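You operate a simulated robot arm through the tools that you are given. There is no shell and no other tool. Be economical: measure what you need, move in short steps, check, and stop when the job is done.

The job below is to be done with a simulated robot arm. You get a single attempt, and the scene is never put back.

TASK
Take the steel stud from the steel table top and put it on top of the spare roller there.

Only the result counts: the job must be done as asked and must still hold three seconds after the hand-in. Knocking over, shifting, dropping, spilling or breaking anything else fails it.

THE ROBOT
A 6-joint arm with a two-finger parallel gripper, fixed in place. Base frame: the origin is at the foot of the arm, x ahead of it, y to its left, z up; the work surface is at about z = 0. Readings come in m, rad, newtons and seconds.
With the tool pointing down near the work surface it reaches from about 0.18 to 0.46 m from the base axis. Its first joint turns from -1.222 to 1.222 rad. Payload 1.9 kg.
Tool frame: the origin (TCP) lies between the finger pads and is the grasp point; the fingertips stand 0.023 m ahead of it; z points along the fingers, y is the line along which they close. Largest opening 0.094 m; finger width 0.038, thickness 0.01; the body of the gripper, 0.054 by 0.096 m, starts 0.039 m behind the TCP.
Orientation is that of the tool frame in the base frame, as a unit quaternion [w, x, y, z]. With the fingers straight down and closing along the base's y, the tool's x points along the base's -x, its y along +y and its z along -z.

THE INTERFACE
- The arm moves only by the tool servo_tool. Its argument "plan" is a list of rows, each an object of numbers (a shift or turn left out is 0, a gripper value left out holds the last): "x", "y", "z": the shift along the tool's x, y, z in m; "wx", "wy", "wz": the turn, a rotation vector about the tool's x, y, z in degrees; "hand": the opening, from 0 (shut) to 1 (fully open). In form: [{"x": .., "y": .., "z": .., "wx": .., "wy": .., "wz": .., "hand": ..}, ...]. A call has 1 to 10 rows; each row is the pose to reach, as a shift and turn from the pose commanded when the call began, along the tool's axes at that moment. Each row takes 0.2 s and may step no farther than 0.05 m and 0.15 rad from the row before; otherwise, or with a gripper value out of range, the whole call is refused. A pose out of reach is approached as far as the arm can. The call stops where the force on the tool passes 40 N (or 10 N more than at its start, if that is more) or the arm is blocked; 0.2 s more then pass. Each finger travels about 0.108 m/s and halts on what it meets, pressing with about 22 N; the grip force reading is that of the motor and also rises with nothing between the fingers. The clock runs only during rows and for 0.2 s after the last one: add rows that repeat a pose to give the fingers time. The reply holds the time, the measured pose of the TCP, the force on the tool along the base axes, the opening and the grip force, in the units named above and with some noise, and new pictures: "pictures" is both (left out), scene, wrist or none.
- Cameras (640 x 400 px; columns grow to the right, rows downward): "scene" is fixed at [0.0622, 0.3043, 0.4283]; the picture's right is [-0.80, -0.60, 0.00], its down [-0.28, 0.38, -0.88] and it looks along [0.53, -0.71, -0.47] (base axes); focal length 275 px, centre (320, 200). "wrist" rides on the gripper at [-0.039, 0, -0.044] in the tool frame; the picture's right is [0.00, -1.00, 0.00], its down [0.97, 0.00, -0.24] and it looks along [0.24, 0.00, 0.97] (tool axes); focal length 218 px, centre (320, 200). There is no depth. A picture from a camera that has moved, and an enlarged one, comes with that camera's place and axes in the base frame and with its lens. The place of the scene camera against the robot may be out by one fixed shift of up to 0.012 m in any direction.
- close_up(camera, box): a new picture of the part [left, top, right, bottom] of that camera's present view, enlarged. No time passes.
- sign_off(): hands the job in; it is judged then, once.

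Go step by step. Nothing tells you positions but the pictures and the camera data: compare them with the known pose of the tool, close in by small moves and look again before you grip or let go. The budget is 90 turns and 170 pictures, counting those below and the enlarged ones. Unless the task says otherwise, let go and move clear before handing in, and close with one line.

The tools are called after ">>>" as a command line: name --argument value ..., lists and objects as JSON in quotes. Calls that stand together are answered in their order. servo_tool: Moves the arm, as the interface text tells. Its arguments: {"type":"object","properties":{"plan":{"type":"array"},"pictures":{"type":"string","enum":["both","scene","wrist","none"]}},"required":["plan"]} The other tools are called the same way: close_up (camera, box) takes an enlarged picture of a part of a camera's view; sign_off () hands the job in.

At the start:

```text
time_s: 0.0
tool_pos: [0.3015, 0.0012, 0.3211]
ee_rot: [0.001, -0.001, 1.0, 0.0]
wrist_force: [0.0, -0.3, -0.6]
width: 0.0939
grasp_force: 0.1
```

scene: 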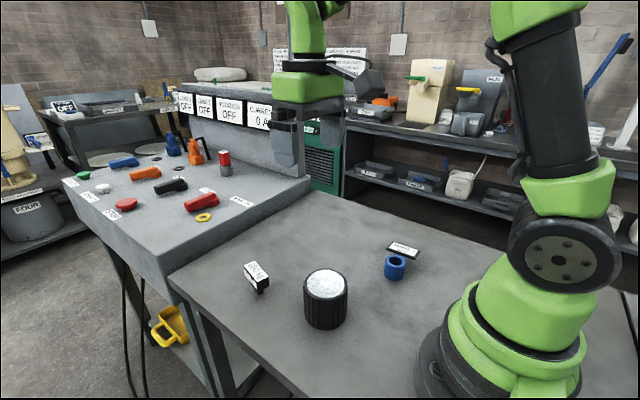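
wrist: 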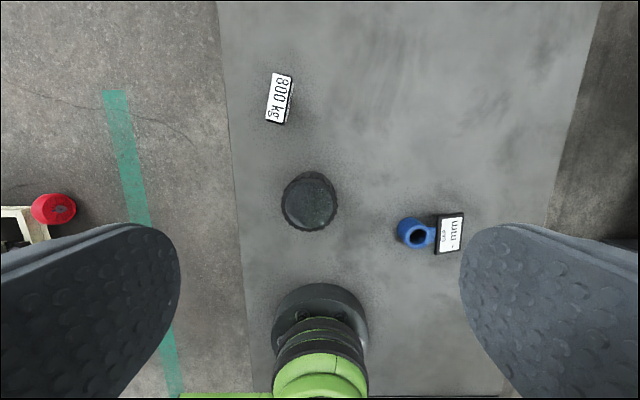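

I see a table with a dark knurled drum, a blue part, and two label-like pieces. I'll enlarge both views to identify the stud and the roller.

>>> close_up --camera "scene" --box '[220, 220, 440, 350]'

>>> close_up --camera "wrist" --box '[220, 50, 500, 270]'

>>> close_up --camera "scene" --box '[60, 130, 310, 250]'

```text
2.91 times, centred on (330, 285) of scene
camera zoom: at [0.0622, 0.3043, 0.4283], right [-0.8, -0.6, 0.0], down [-0.28, 0.38, -0.88], along [0.53, -0.71, -0.47], focal length 799 px, centre (291, -47)
```

zoom: 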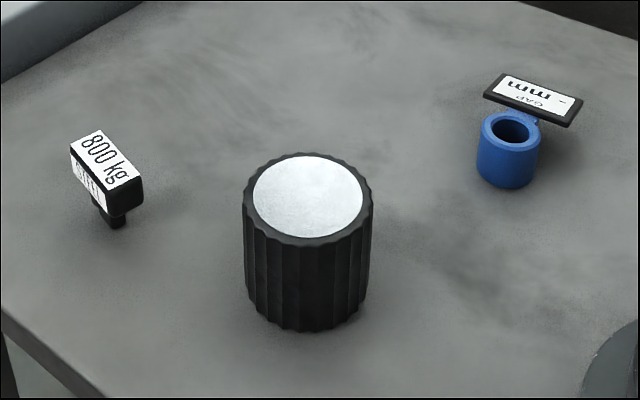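

```text
1.82 times, centred on (360, 160) of wrist
camera zoom: at [0.3403, 0.0002, 0.363], right [0.0, -1.0, 0.0], down [-0.97, 0.0, 0.24], along [-0.24, 0.0, -0.97], focal length 397 px, centre (247, 273)
```

zoom: 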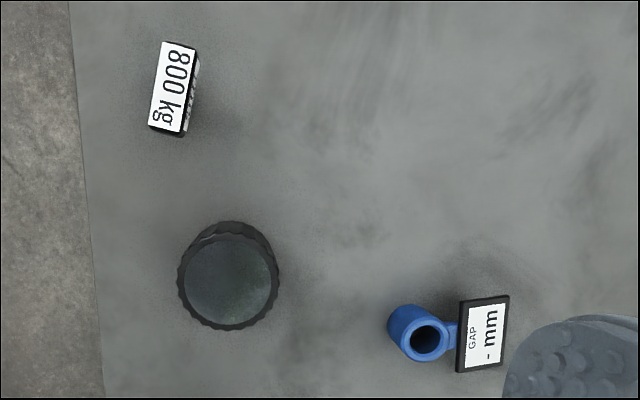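

```text
2.56 times, centred on (185, 190) of scene
camera zoom: at [0.0622, 0.3043, 0.4283], right [-0.8, -0.6, 0.0], down [-0.28, 0.38, -0.88], along [0.53, -0.71, -0.47], focal length 703 px, centre (666, 226)
```

zoom: 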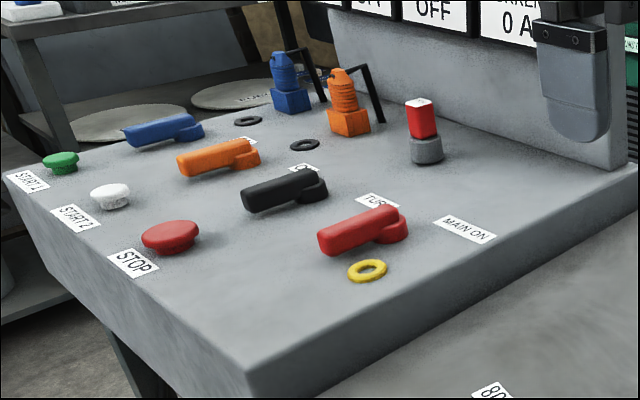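

The label faces may name the objects; I'll enlarge each one more.

>>> close_up --camera "scene" --box '[235, 250, 285, 300]'

>>> close_up --camera "scene" --box '[370, 230, 430, 290]'

>>> close_up --camera "wrist" --box '[250, 60, 350, 240]'

>>> close_up --camera "scene" --box '[290, 255, 365, 340]'

```text
8.00 times, centred on (260, 275) of scene
camera zoom: at [0.0622, 0.3043, 0.4283], right [-0.8, -0.6, 0.0], down [-0.28, 0.38, -0.88], along [0.53, -0.71, -0.47], focal length 2197 px, centre (800, -400)
```

zoom: 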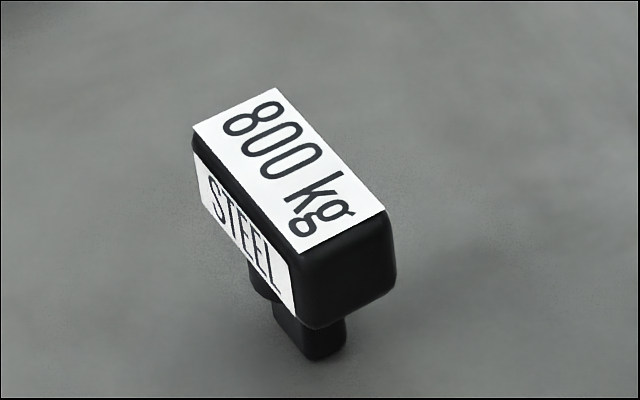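

```text
6.67 times, centred on (400, 260) of scene
camera zoom: at [0.0622, 0.3043, 0.4283], right [-0.8, -0.6, 0.0], down [-0.28, 0.38, -0.88], along [0.53, -0.71, -0.47], focal length 1831 px, centre (-213, -200)
```

zoom: 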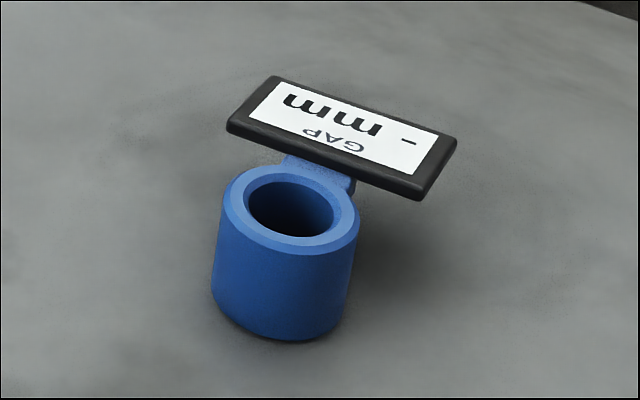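

```text
2.22 times, centred on (300, 150) of wrist
camera zoom: at [0.3403, 0.0002, 0.363], right [0.0, -1.0, 0.0], down [-0.97, 0.0, 0.24], along [-0.24, 0.0, -0.97], focal length 485 px, centre (364, 311)
```

zoom: 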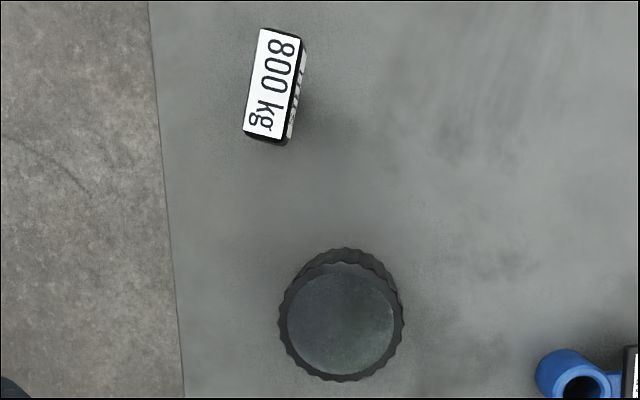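

```text
4.71 times, centred on (328, 298) of scene
camera zoom: at [0.0622, 0.3043, 0.4283], right [-0.8, -0.6, 0.0], down [-0.28, 0.38, -0.88], along [0.53, -0.71, -0.47], focal length 1292 px, centre (285, -259)
```

zoom: 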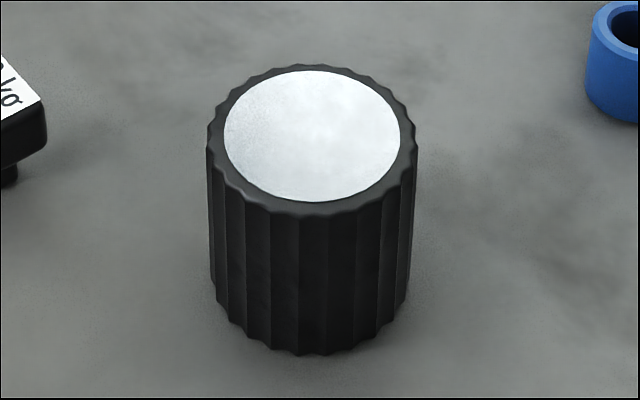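

The stud is the black block marked "STEEL 800 kg" on a short stem, at about (0.401, 0.054), top near z 0.06, turned about -10° from x. The spare roller is the knurled drum at about (0.265, 0.014), top near z 0.075. I move above the stud and look again.

>>> servo_tool --plan '[{"x": -0.02, "y": 0.011, "z": 0.03, "wz": 2}, {"x": -0.04, "y": 0.022, "z": 0.06, "wz": 4}, {"x": -0.06, "y": 0.033, "z": 0.09, "wz": 6}, {"x": -0.08, "y": 0.043, "z": 0.12, "wz": 8}, {"x": -0.0995, "y": 0.053, "z": 0.15, "wz": 10}, {"x": -0.0995, "y": 0.053, "z": 0.15, "wz": 10}]'

```text
time_s: 1.4
tool_pos: [0.3994, 0.0523, 0.1706]
ee_rot: [0.0, 0.087, 0.996, 0.0]
wrist_force: [0.9, -0.5, -0.9]
width: 0.0939
grasp_force: 0.2
camera wrist: at [0.4394, 0.0451, 0.2136], right [-0.17, -0.98, 0.0], down [-0.96, 0.17, 0.24], along [-0.24, 0.04, -0.97], focal length 218 px, centre (320, 200)
```

scene: 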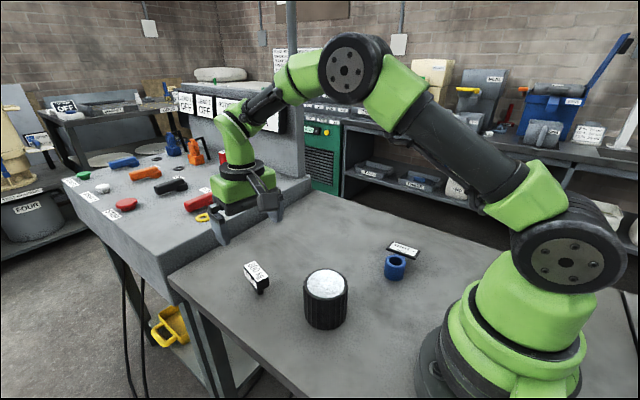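
wrist: 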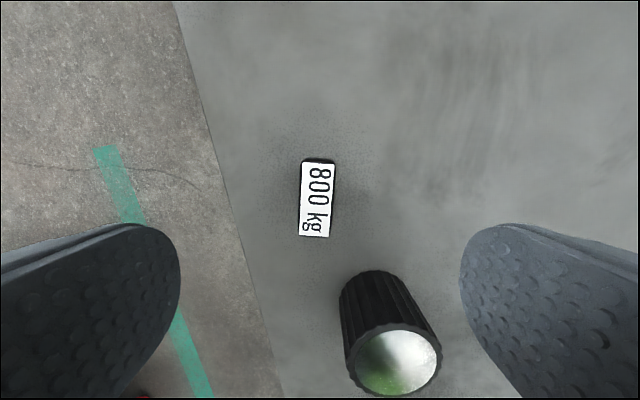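

The stud sits nearly under the tool with its top near z 0.057, needing about 3° more turn. I go down until the fingertips are just above it and check.

>>> servo_tool --plan '[{"x": -0.0013, "y": 0.0016, "z": 0.03, "wz": 3}, {"x": -0.0013, "y": 0.0016, "z": 0.06, "wz": 3}, {"x": -0.0013, "y": 0.0016, "z": 0.08, "wz": 3}, {"x": -0.0013, "y": 0.0016, "z": 0.08, "wz": 3}]'

>>> close_up --camera "scene" --box '[200, 200, 320, 310]'

```text
time_s: 2.4
tool_pos: [0.4016, 0.0547, 0.0899]
ee_rot: [0.001, 0.113, 0.994, 0.0]
wrist_force: [0.5, -0.3, -0.5]
width: 0.094
grasp_force: 0.0
camera wrist: at [0.4403, 0.0465, 0.1328], right [-0.23, -0.97, 0.0], down [-0.95, 0.22, 0.24], along [-0.23, 0.05, -0.97], focal length 218 px, centre (320, 200)
```

scene: 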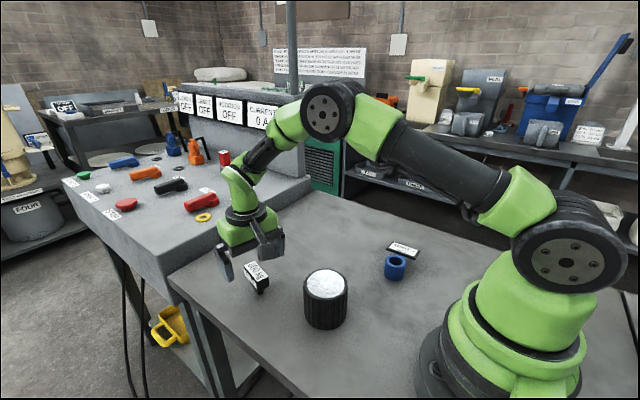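
wrist: 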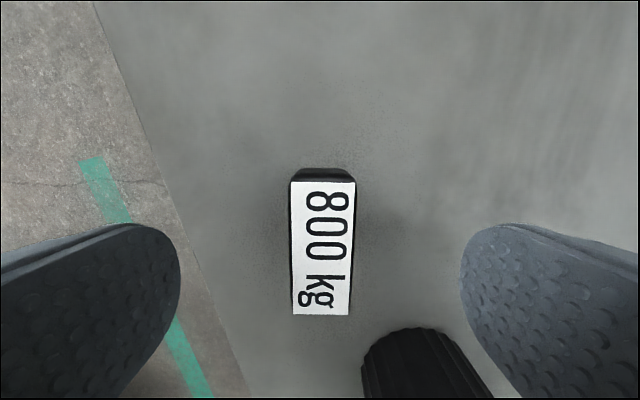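

```text
3.64 times, centred on (260, 255) of scene
camera zoom: at [0.0622, 0.3043, 0.4283], right [-0.8, -0.6, 0.0], down [-0.28, 0.38, -0.88], along [0.53, -0.71, -0.47], focal length 999 px, centre (538, 0)
```

zoom: 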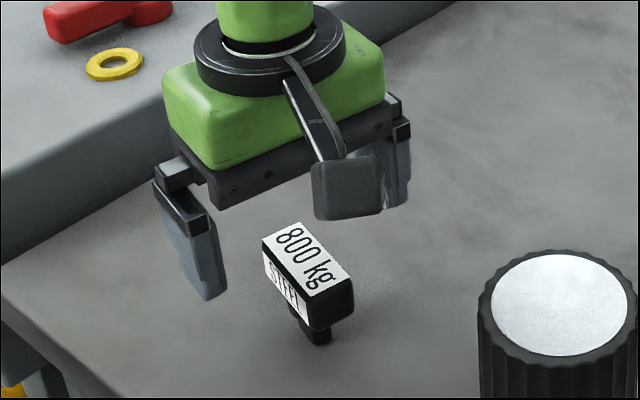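

The block is centred and square between the fingers; its body spans about z 0.037–0.057. I go down to TCP z ≈ 0.047 and close.

>>> servo_tool --plan '[{"x": -0.0017, "y": -0.0005, "z": 0.022}, {"x": -0.0017, "y": -0.0005, "z": 0.043}, {"x": -0.0017, "y": -0.0005, "z": 0.043}]'

>>> close_up --camera "scene" --box '[200, 210, 320, 310]'

```text
time_s: 3.2
tool_pos: [0.4034, 0.0529, 0.0483]
ee_rot: [0.0, 0.114, 0.993, 0.0]
wrist_force: [0.2, -0.3, -0.3]
width: 0.0943
grasp_force: 0.0
camera wrist: at [0.4419, 0.0451, 0.0897], right [-0.23, -0.97, 0.0], down [-0.95, 0.22, 0.24], along [-0.23, 0.05, -0.97], focal length 218 px, centre (320, 200)
```

scene: 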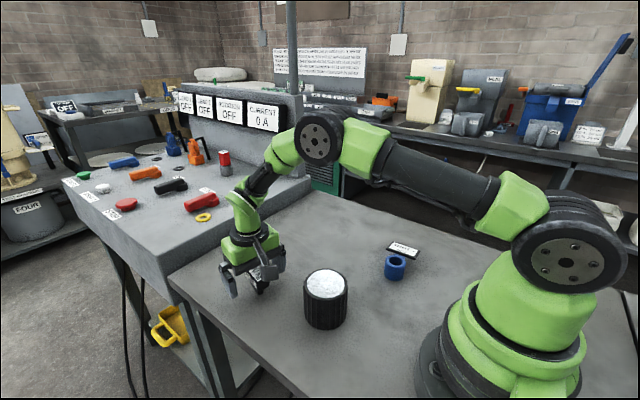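
wrist: 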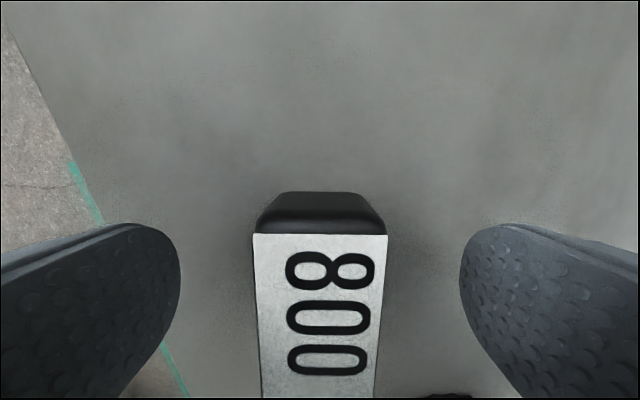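

```text
4.00 times, centred on (260, 260) of scene
camera zoom: at [0.0622, 0.3043, 0.4283], right [-0.8, -0.6, 0.0], down [-0.28, 0.38, -0.88], along [0.53, -0.71, -0.47], focal length 1098 px, centre (560, -40)
```

zoom: 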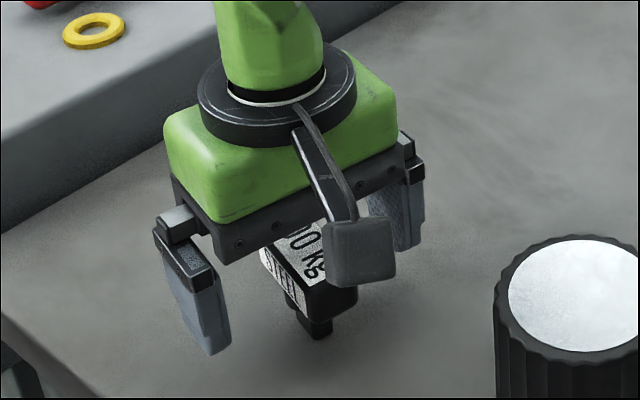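

Aligned: the block is centred between the pads. Closing now.

>>> servo_tool --plan '[{"hand": 0}, {"hand": 0}, {"hand": 0}, {"hand": 0}]'

```text
time_s: 4.2
tool_pos: [0.4036, 0.0541, 0.0472]
ee_rot: [0.0, 0.114, 0.993, 0.0]
wrist_force: [0.1, -0.3, 1.2]
width: 0.0258
grasp_force: 22.0
camera wrist: at [0.4417, 0.0451, 0.0898], right [-0.23, -0.97, 0.0], down [-0.95, 0.22, 0.24], along [-0.23, 0.05, -0.97], focal length 218 px, centre (320, 200)
```

scene: 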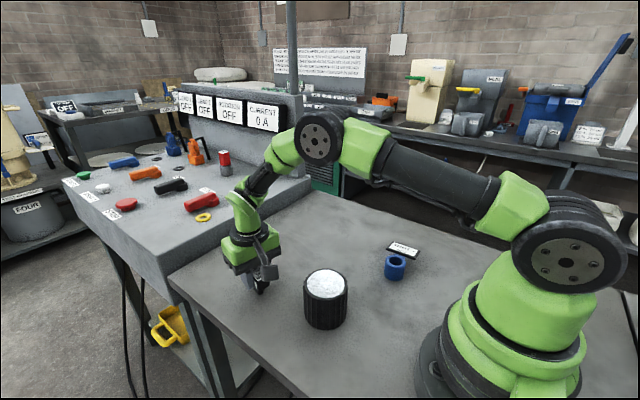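
wrist: 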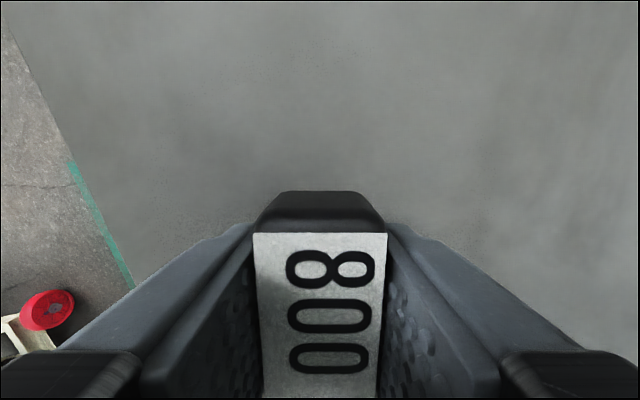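

Gripped at 26 mm width. I lift straight up and check the hold.

>>> servo_tool --plan '[{"z": -0.015}, {"z": -0.04}, {"z": -0.065}, {"z": -0.09}, {"z": -0.115}, {"z": -0.115}]'

>>> close_up --camera "scene" --box '[200, 180, 360, 340]'

```text
time_s: 5.6
tool_pos: [0.4022, 0.0511, 0.1624]
ee_rot: [0.0, 0.113, 0.994, 0.001]
wrist_force: [-0.3, -0.2, -2.3]
width: 0.0259
grasp_force: 22.1
camera wrist: at [0.4409, 0.0428, 0.2058], right [-0.23, -0.97, 0.0], down [-0.95, 0.22, 0.24], along [-0.23, 0.05, -0.97], focal length 218 px, centre (320, 200)
```

scene: 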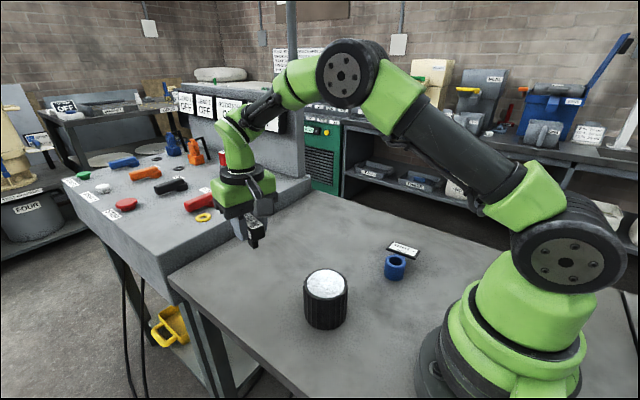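
wrist: 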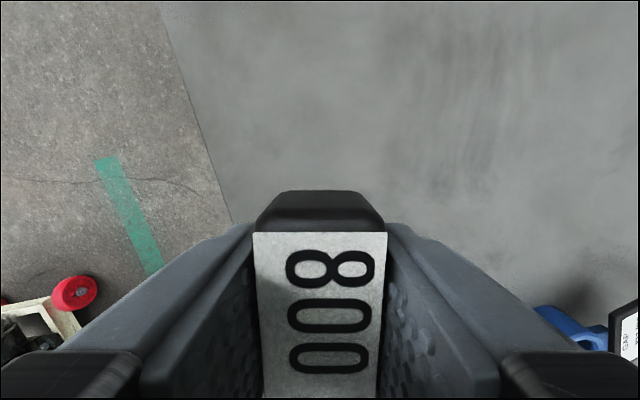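

```text
2.50 times, centred on (280, 260) of scene
camera zoom: at [0.0622, 0.3043, 0.4283], right [-0.8, -0.6, 0.0], down [-0.28, 0.38, -0.88], along [0.53, -0.71, -0.47], focal length 686 px, centre (420, 50)
```

zoom: 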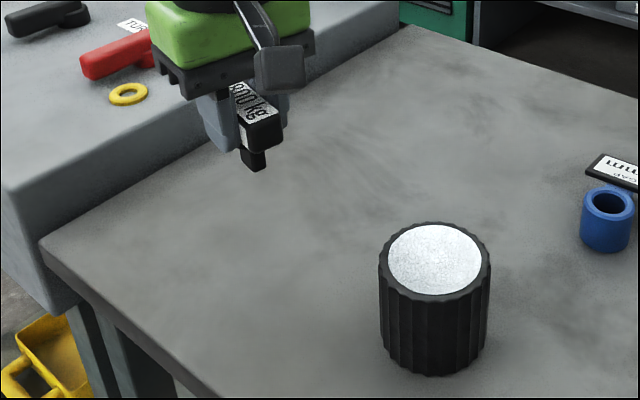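

Held well and clear of the roller height by about 4 cm. I carry it over the roller centre, (0.265, 0.0135).

>>> servo_tool --plan '[{"x": 0.02, "y": -0.011}, {"x": 0.045, "y": -0.024}, {"x": 0.07, "y": -0.038}, {"x": 0.095, "y": -0.051}, {"x": 0.115, "y": -0.062}, {"x": 0.1251, "y": -0.0676}, {"x": 0.1251, "y": -0.0676}, {"x": 0.1251, "y": -0.0676}]'

>>> close_up --camera "scene" --box '[260, 190, 400, 340]'

```text
time_s: 7.4
tool_pos: [0.266, 0.0159, 0.1618]
ee_rot: [-0.001, 0.113, 0.994, -0.001]
wrist_force: [-0.3, 0.2, -1.2]
width: 0.0259
grasp_force: 22.5
camera wrist: at [0.3045, 0.0072, 0.2049], right [-0.23, -0.97, 0.0], down [-0.95, 0.22, 0.24], along [-0.23, 0.05, -0.97], focal length 218 px, centre (320, 200)
```

scene: 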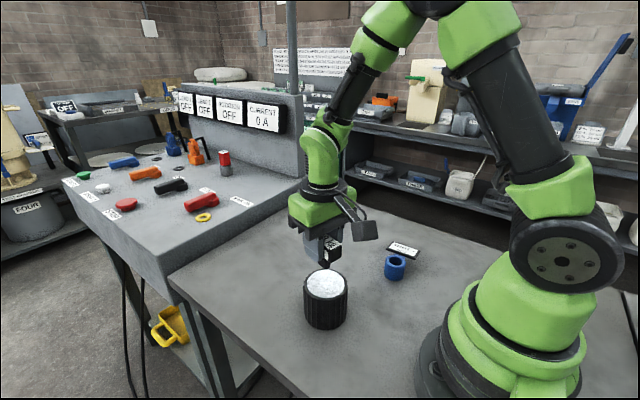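
wrist: 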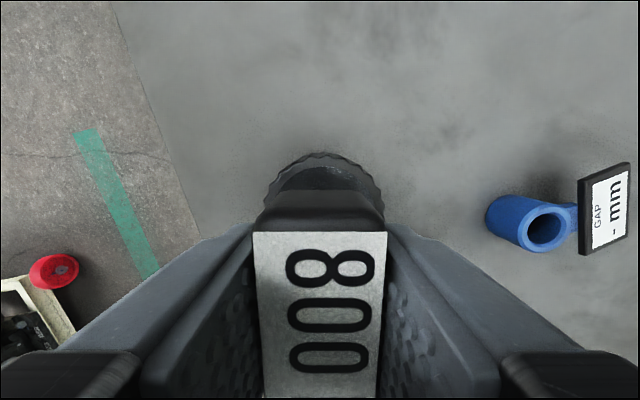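

```text
2.67 times, centred on (330, 265) of scene
camera zoom: at [0.0622, 0.3043, 0.4283], right [-0.8, -0.6, 0.0], down [-0.28, 0.38, -0.88], along [0.53, -0.71, -0.47], focal length 732 px, centre (293, 27)
```

zoom: 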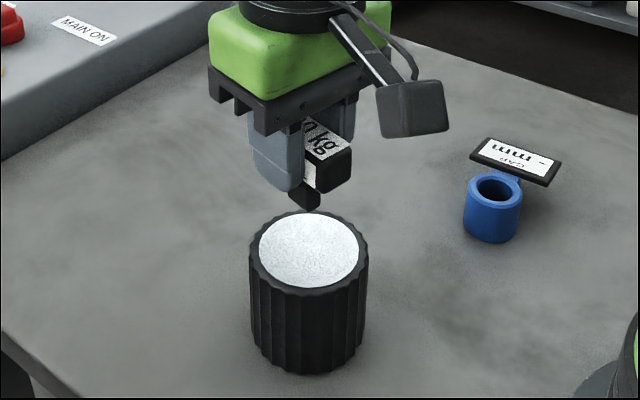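

The stud is over the roller's centre. I go down most of the way and look.

>>> servo_tool --plan '[{"z": 0.012}, {"z": 0.024}, {"z": 0.032}, {"z": 0.034}, {"z": 0.034}]' --pictures "wrist"

>>> close_up --camera "scene" --box '[280, 210, 380, 310]'

```text
time_s: 8.6
tool_pos: [0.2661, 0.0175, 0.1284]
ee_rot: [-0.001, 0.113, 0.994, 0.0]
wrist_force: [-0.2, 0.5, -2.0]
width: 0.0258
grasp_force: 22.0
camera wrist: at [0.3048, 0.0072, 0.1706], right [-0.23, -0.97, 0.0], down [-0.95, 0.22, 0.24], along [-0.23, 0.05, -0.97], focal length 218 px, centre (320, 200)
```

wrist: 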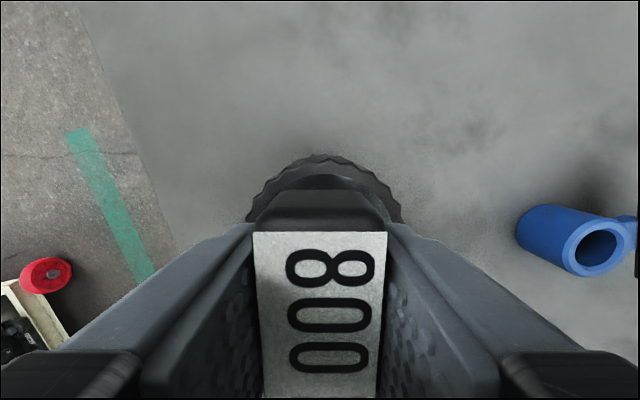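

```text
4.00 times, centred on (330, 260) of scene
camera zoom: at [0.0622, 0.3043, 0.4283], right [-0.8, -0.6, 0.0], down [-0.28, 0.38, -0.88], along [0.53, -0.71, -0.47], focal length 1098 px, centre (280, -40)
```

zoom: 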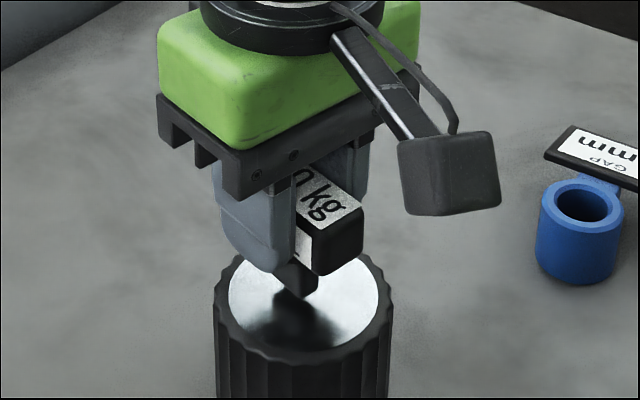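

The stem is over the middle of the disc with a few millimetres left. I inch down, watching the force.

>>> servo_tool --plan '[{"z": 0.001}, {"z": 0.002}, {"z": 0.002}]' --pictures "none"

>>> close_up --camera "scene" --box '[305, 255, 345, 295]'

```text
time_s: 9.4
tool_pos: [0.2667, 0.0148, 0.1257]
ee_rot: [0.0, 0.113, 0.994, 0.0]
wrist_force: [0.5, -0.2, -2.1]
width: 0.0258
grasp_force: 22.1
```

```text
10.00 times, centred on (325, 275) of scene
camera zoom: at [0.0622, 0.3043, 0.4283], right [-0.8, -0.6, 0.0], down [-0.28, 0.38, -0.88], along [0.53, -0.71, -0.47], focal length 2746 px, centre (270, -550)
```

zoom: 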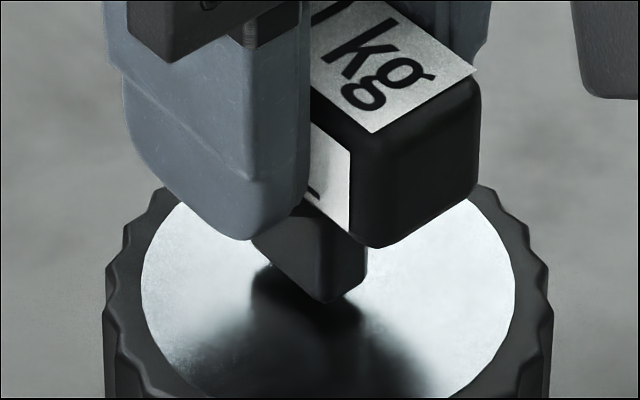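

Still a small gap and no load change; I continue in 1 mm steps.

>>> servo_tool --plan '[{"z": 0.001}, {"z": 0.001}]' --pictures "none"

>>> close_up --camera "scene" --box '[305, 255, 345, 295]'

```text
time_s: 10.0
tool_pos: [0.2669, 0.0145, 0.1252]
ee_rot: [0.0, 0.113, 0.994, 0.0]
wrist_force: [0.2, 0.0, -1.4]
width: 0.0259
grasp_force: 22.1
```

```text
10.00 times, centred on (325, 275) of scene
camera zoom: at [0.0622, 0.3043, 0.4283], right [-0.8, -0.6, 0.0], down [-0.28, 0.38, -0.88], along [0.53, -0.71, -0.47], focal length 2746 px, centre (270, -550)
```

zoom: 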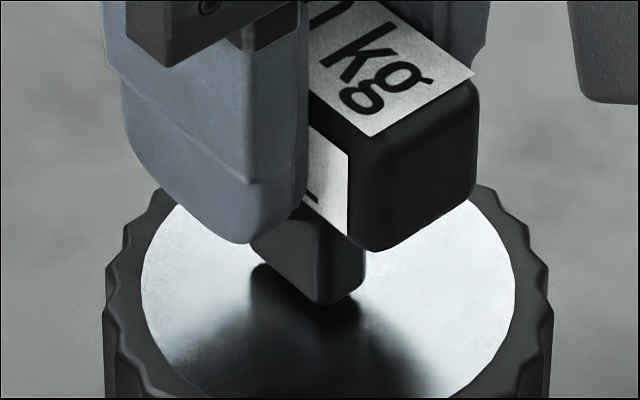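

>>> servo_tool --plan '[{"z": 0.001}, {"z": 0.001}]' --pictures "none"

>>> close_up --camera "scene" --box '[305, 255, 345, 295]'

```text
time_s: 10.6
tool_pos: [0.2669, 0.0166, 0.1242]
ee_rot: [0.0, 0.112, 0.994, 0.001]
wrist_force: [0.4, -0.6, -1.5]
width: 0.0258
grasp_force: 22.3
```

```text
10.00 times, centred on (325, 275) of scene
camera zoom: at [0.0622, 0.3043, 0.4283], right [-0.8, -0.6, 0.0], down [-0.28, 0.38, -0.88], along [0.53, -0.71, -0.47], focal length 2746 px, centre (270, -550)
```

zoom: 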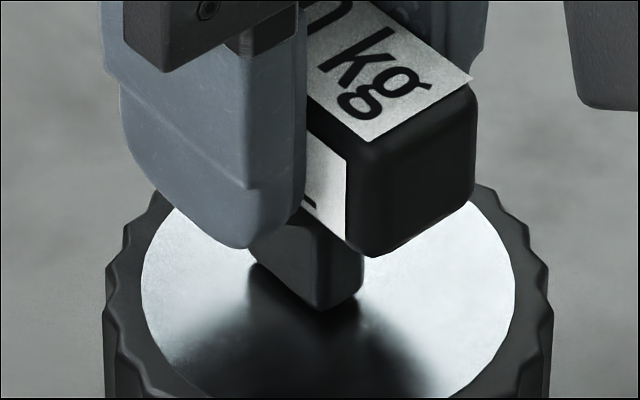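

>>> servo_tool --plan '[{"z": 0.001}, {"z": 0.001}]' --pictures "none"

>>> close_up --camera "scene" --box '[305, 255, 345, 295]'

```text
time_s: 11.2
tool_pos: [0.2663, 0.0154, 0.1224]
ee_rot: [0.0, 0.113, 0.994, 0.0]
wrist_force: [-0.3, -0.3, -2.5]
width: 0.0259
grasp_force: 21.6
```

```text
10.00 times, centred on (325, 275) of scene
camera zoom: at [0.0622, 0.3043, 0.4283], right [-0.8, -0.6, 0.0], down [-0.28, 0.38, -0.88], along [0.53, -0.71, -0.47], focal length 2746 px, centre (270, -550)
```

zoom: 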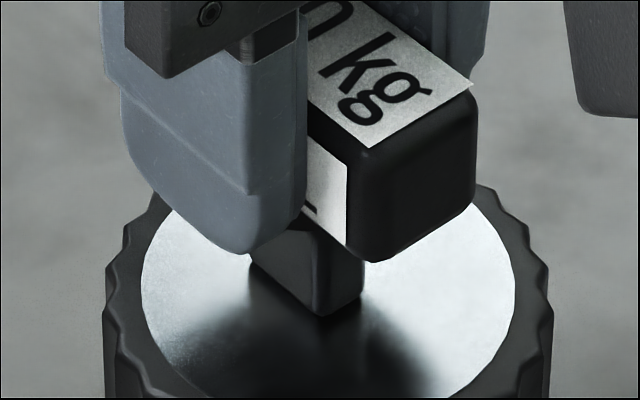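

The stem is all but meeting its reflection; half-millimetre steps now until the force changes.

>>> servo_tool --plan '[{"z": 0.0005}, {"z": 0.001}, {"z": 0.001}]' --pictures "none"

>>> close_up --camera "scene" --box '[305, 255, 345, 295]'

```text
time_s: 12.0
tool_pos: [0.2661, 0.0145, 0.1217]
ee_rot: [0.0, 0.112, 0.994, 0.0]
wrist_force: [-2.8, -1.4, 9.2]
width: 0.0259
grasp_force: 21.6
```

```text
10.00 times, centred on (325, 275) of scene
camera zoom: at [0.0622, 0.3043, 0.4284], right [-0.8, -0.6, 0.0], down [-0.28, 0.38, -0.88], along [0.53, -0.71, -0.47], focal length 2746 px, centre (270, -550)
```

zoom: 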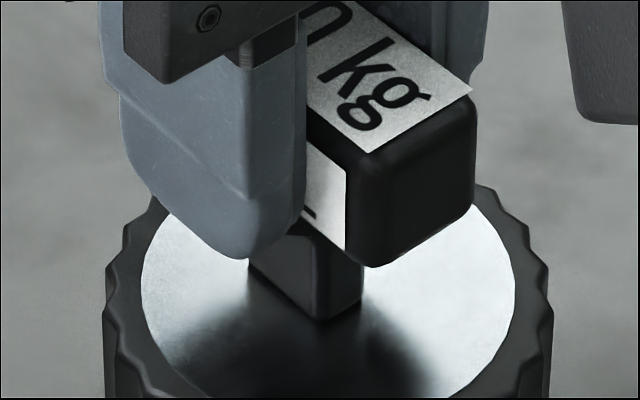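

Contact: the stud presses on the roller with about 9 N. I ease off slightly, then open gradually.

>>> servo_tool --plan '[{"z": -0.0004}, {"z": -0.0004}, {"z": -0.0004, "hand": 0.3}, {"z": -0.0004, "hand": 0.36}, {"z": -0.0004, "hand": 0.5}, {"z": -0.0004, "hand": 0.7}, {"z": -0.0004, "hand": 0.7}]'

>>> close_up --camera "scene" --box '[280, 220, 380, 320]'

```text
time_s: 13.6
tool_pos: [0.2655, 0.0157, 0.1228]
ee_rot: [0.0, 0.114, 0.994, 0.0]
wrist_force: [-0.1, -0.2, 0.5]
width: 0.066
grasp_force: 0.1
camera wrist: at [0.305, 0.0073, 0.165], right [-0.23, -0.97, 0.0], down [-0.95, 0.22, 0.24], along [-0.23, 0.05, -0.97], focal length 218 px, centre (320, 200)
```

scene: 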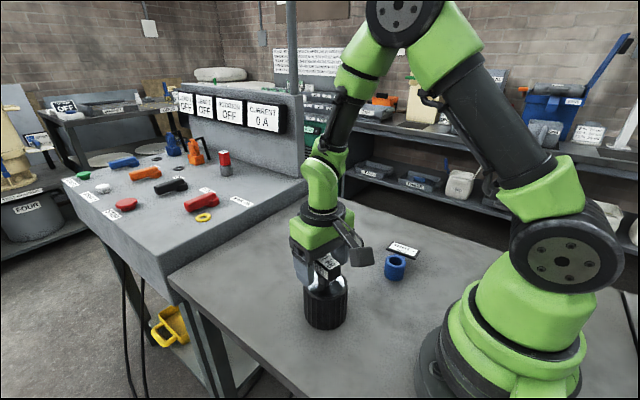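
wrist: 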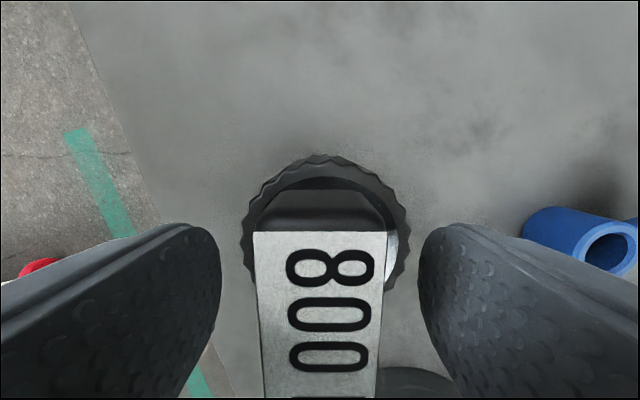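

```text
4.00 times, centred on (330, 270) of scene
camera zoom: at [0.0622, 0.3043, 0.4283], right [-0.8, -0.6, 0.0], down [-0.28, 0.38, -0.88], along [0.53, -0.71, -0.47], focal length 1098 px, centre (280, -80)
```

zoom: 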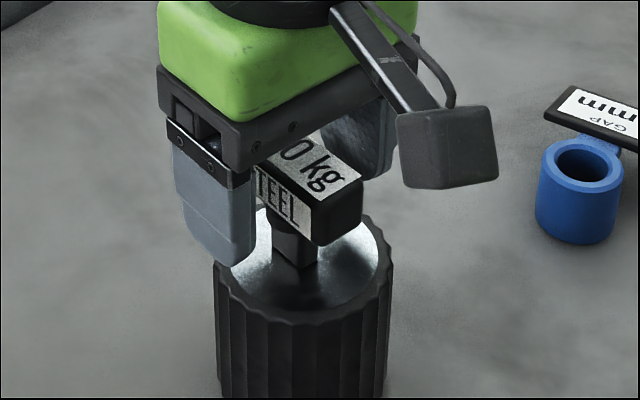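

The stud stands upright on the roller, free of the fingers. I rise straight up to move clear.

>>> servo_tool --plan '[{"z": -0.01}, {"z": -0.03}, {"z": -0.06}, {"z": -0.09}, {"z": -0.12}, {"z": -0.12}, {"z": -0.12}]'

>>> close_up --camera "scene" --box '[280, 220, 380, 340]'

```text
time_s: 15.2
tool_pos: [0.2657, 0.0151, 0.2423]
ee_rot: [0.0, 0.114, 0.994, 0.0]
wrist_force: [-0.2, -0.2, -0.1]
width: 0.066
grasp_force: 0.1
camera wrist: at [0.3041, 0.008, 0.2862], right [-0.23, -0.97, 0.0], down [-0.95, 0.22, 0.24], along [-0.23, 0.05, -0.97], focal length 218 px, centre (320, 200)
```

scene: 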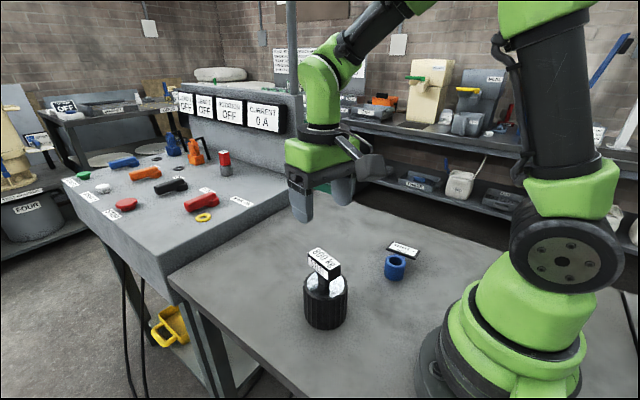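
wrist: 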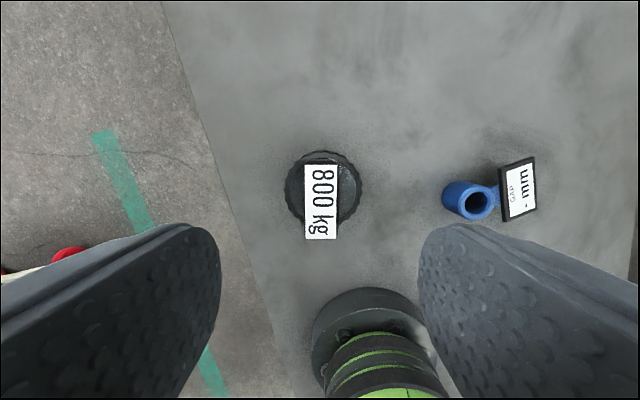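

```text
3.33 times, centred on (330, 280) of scene
camera zoom: at [0.0622, 0.3043, 0.4283], right [-0.8, -0.6, 0.0], down [-0.28, 0.38, -0.88], along [0.53, -0.71, -0.47], focal length 915 px, centre (287, -67)
```

zoom: 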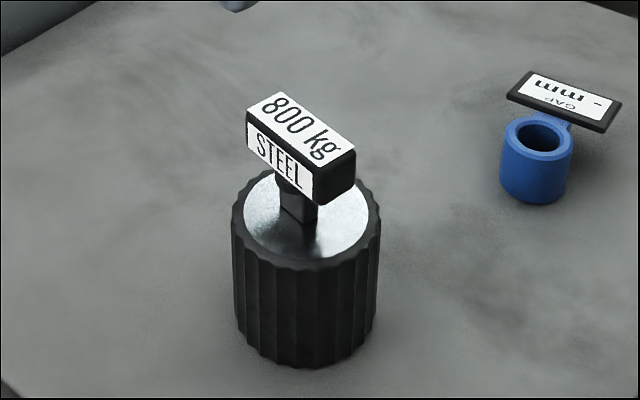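

The stud stands steady on the middle of the roller, nothing else has moved, and the arm is clear, so I hand in.

>>> sign_off

```text
The job is handed in.
```

The steel stud is standing upright near the centre of the spare roller's top; I let go, moved the arm clear and handed the job in.
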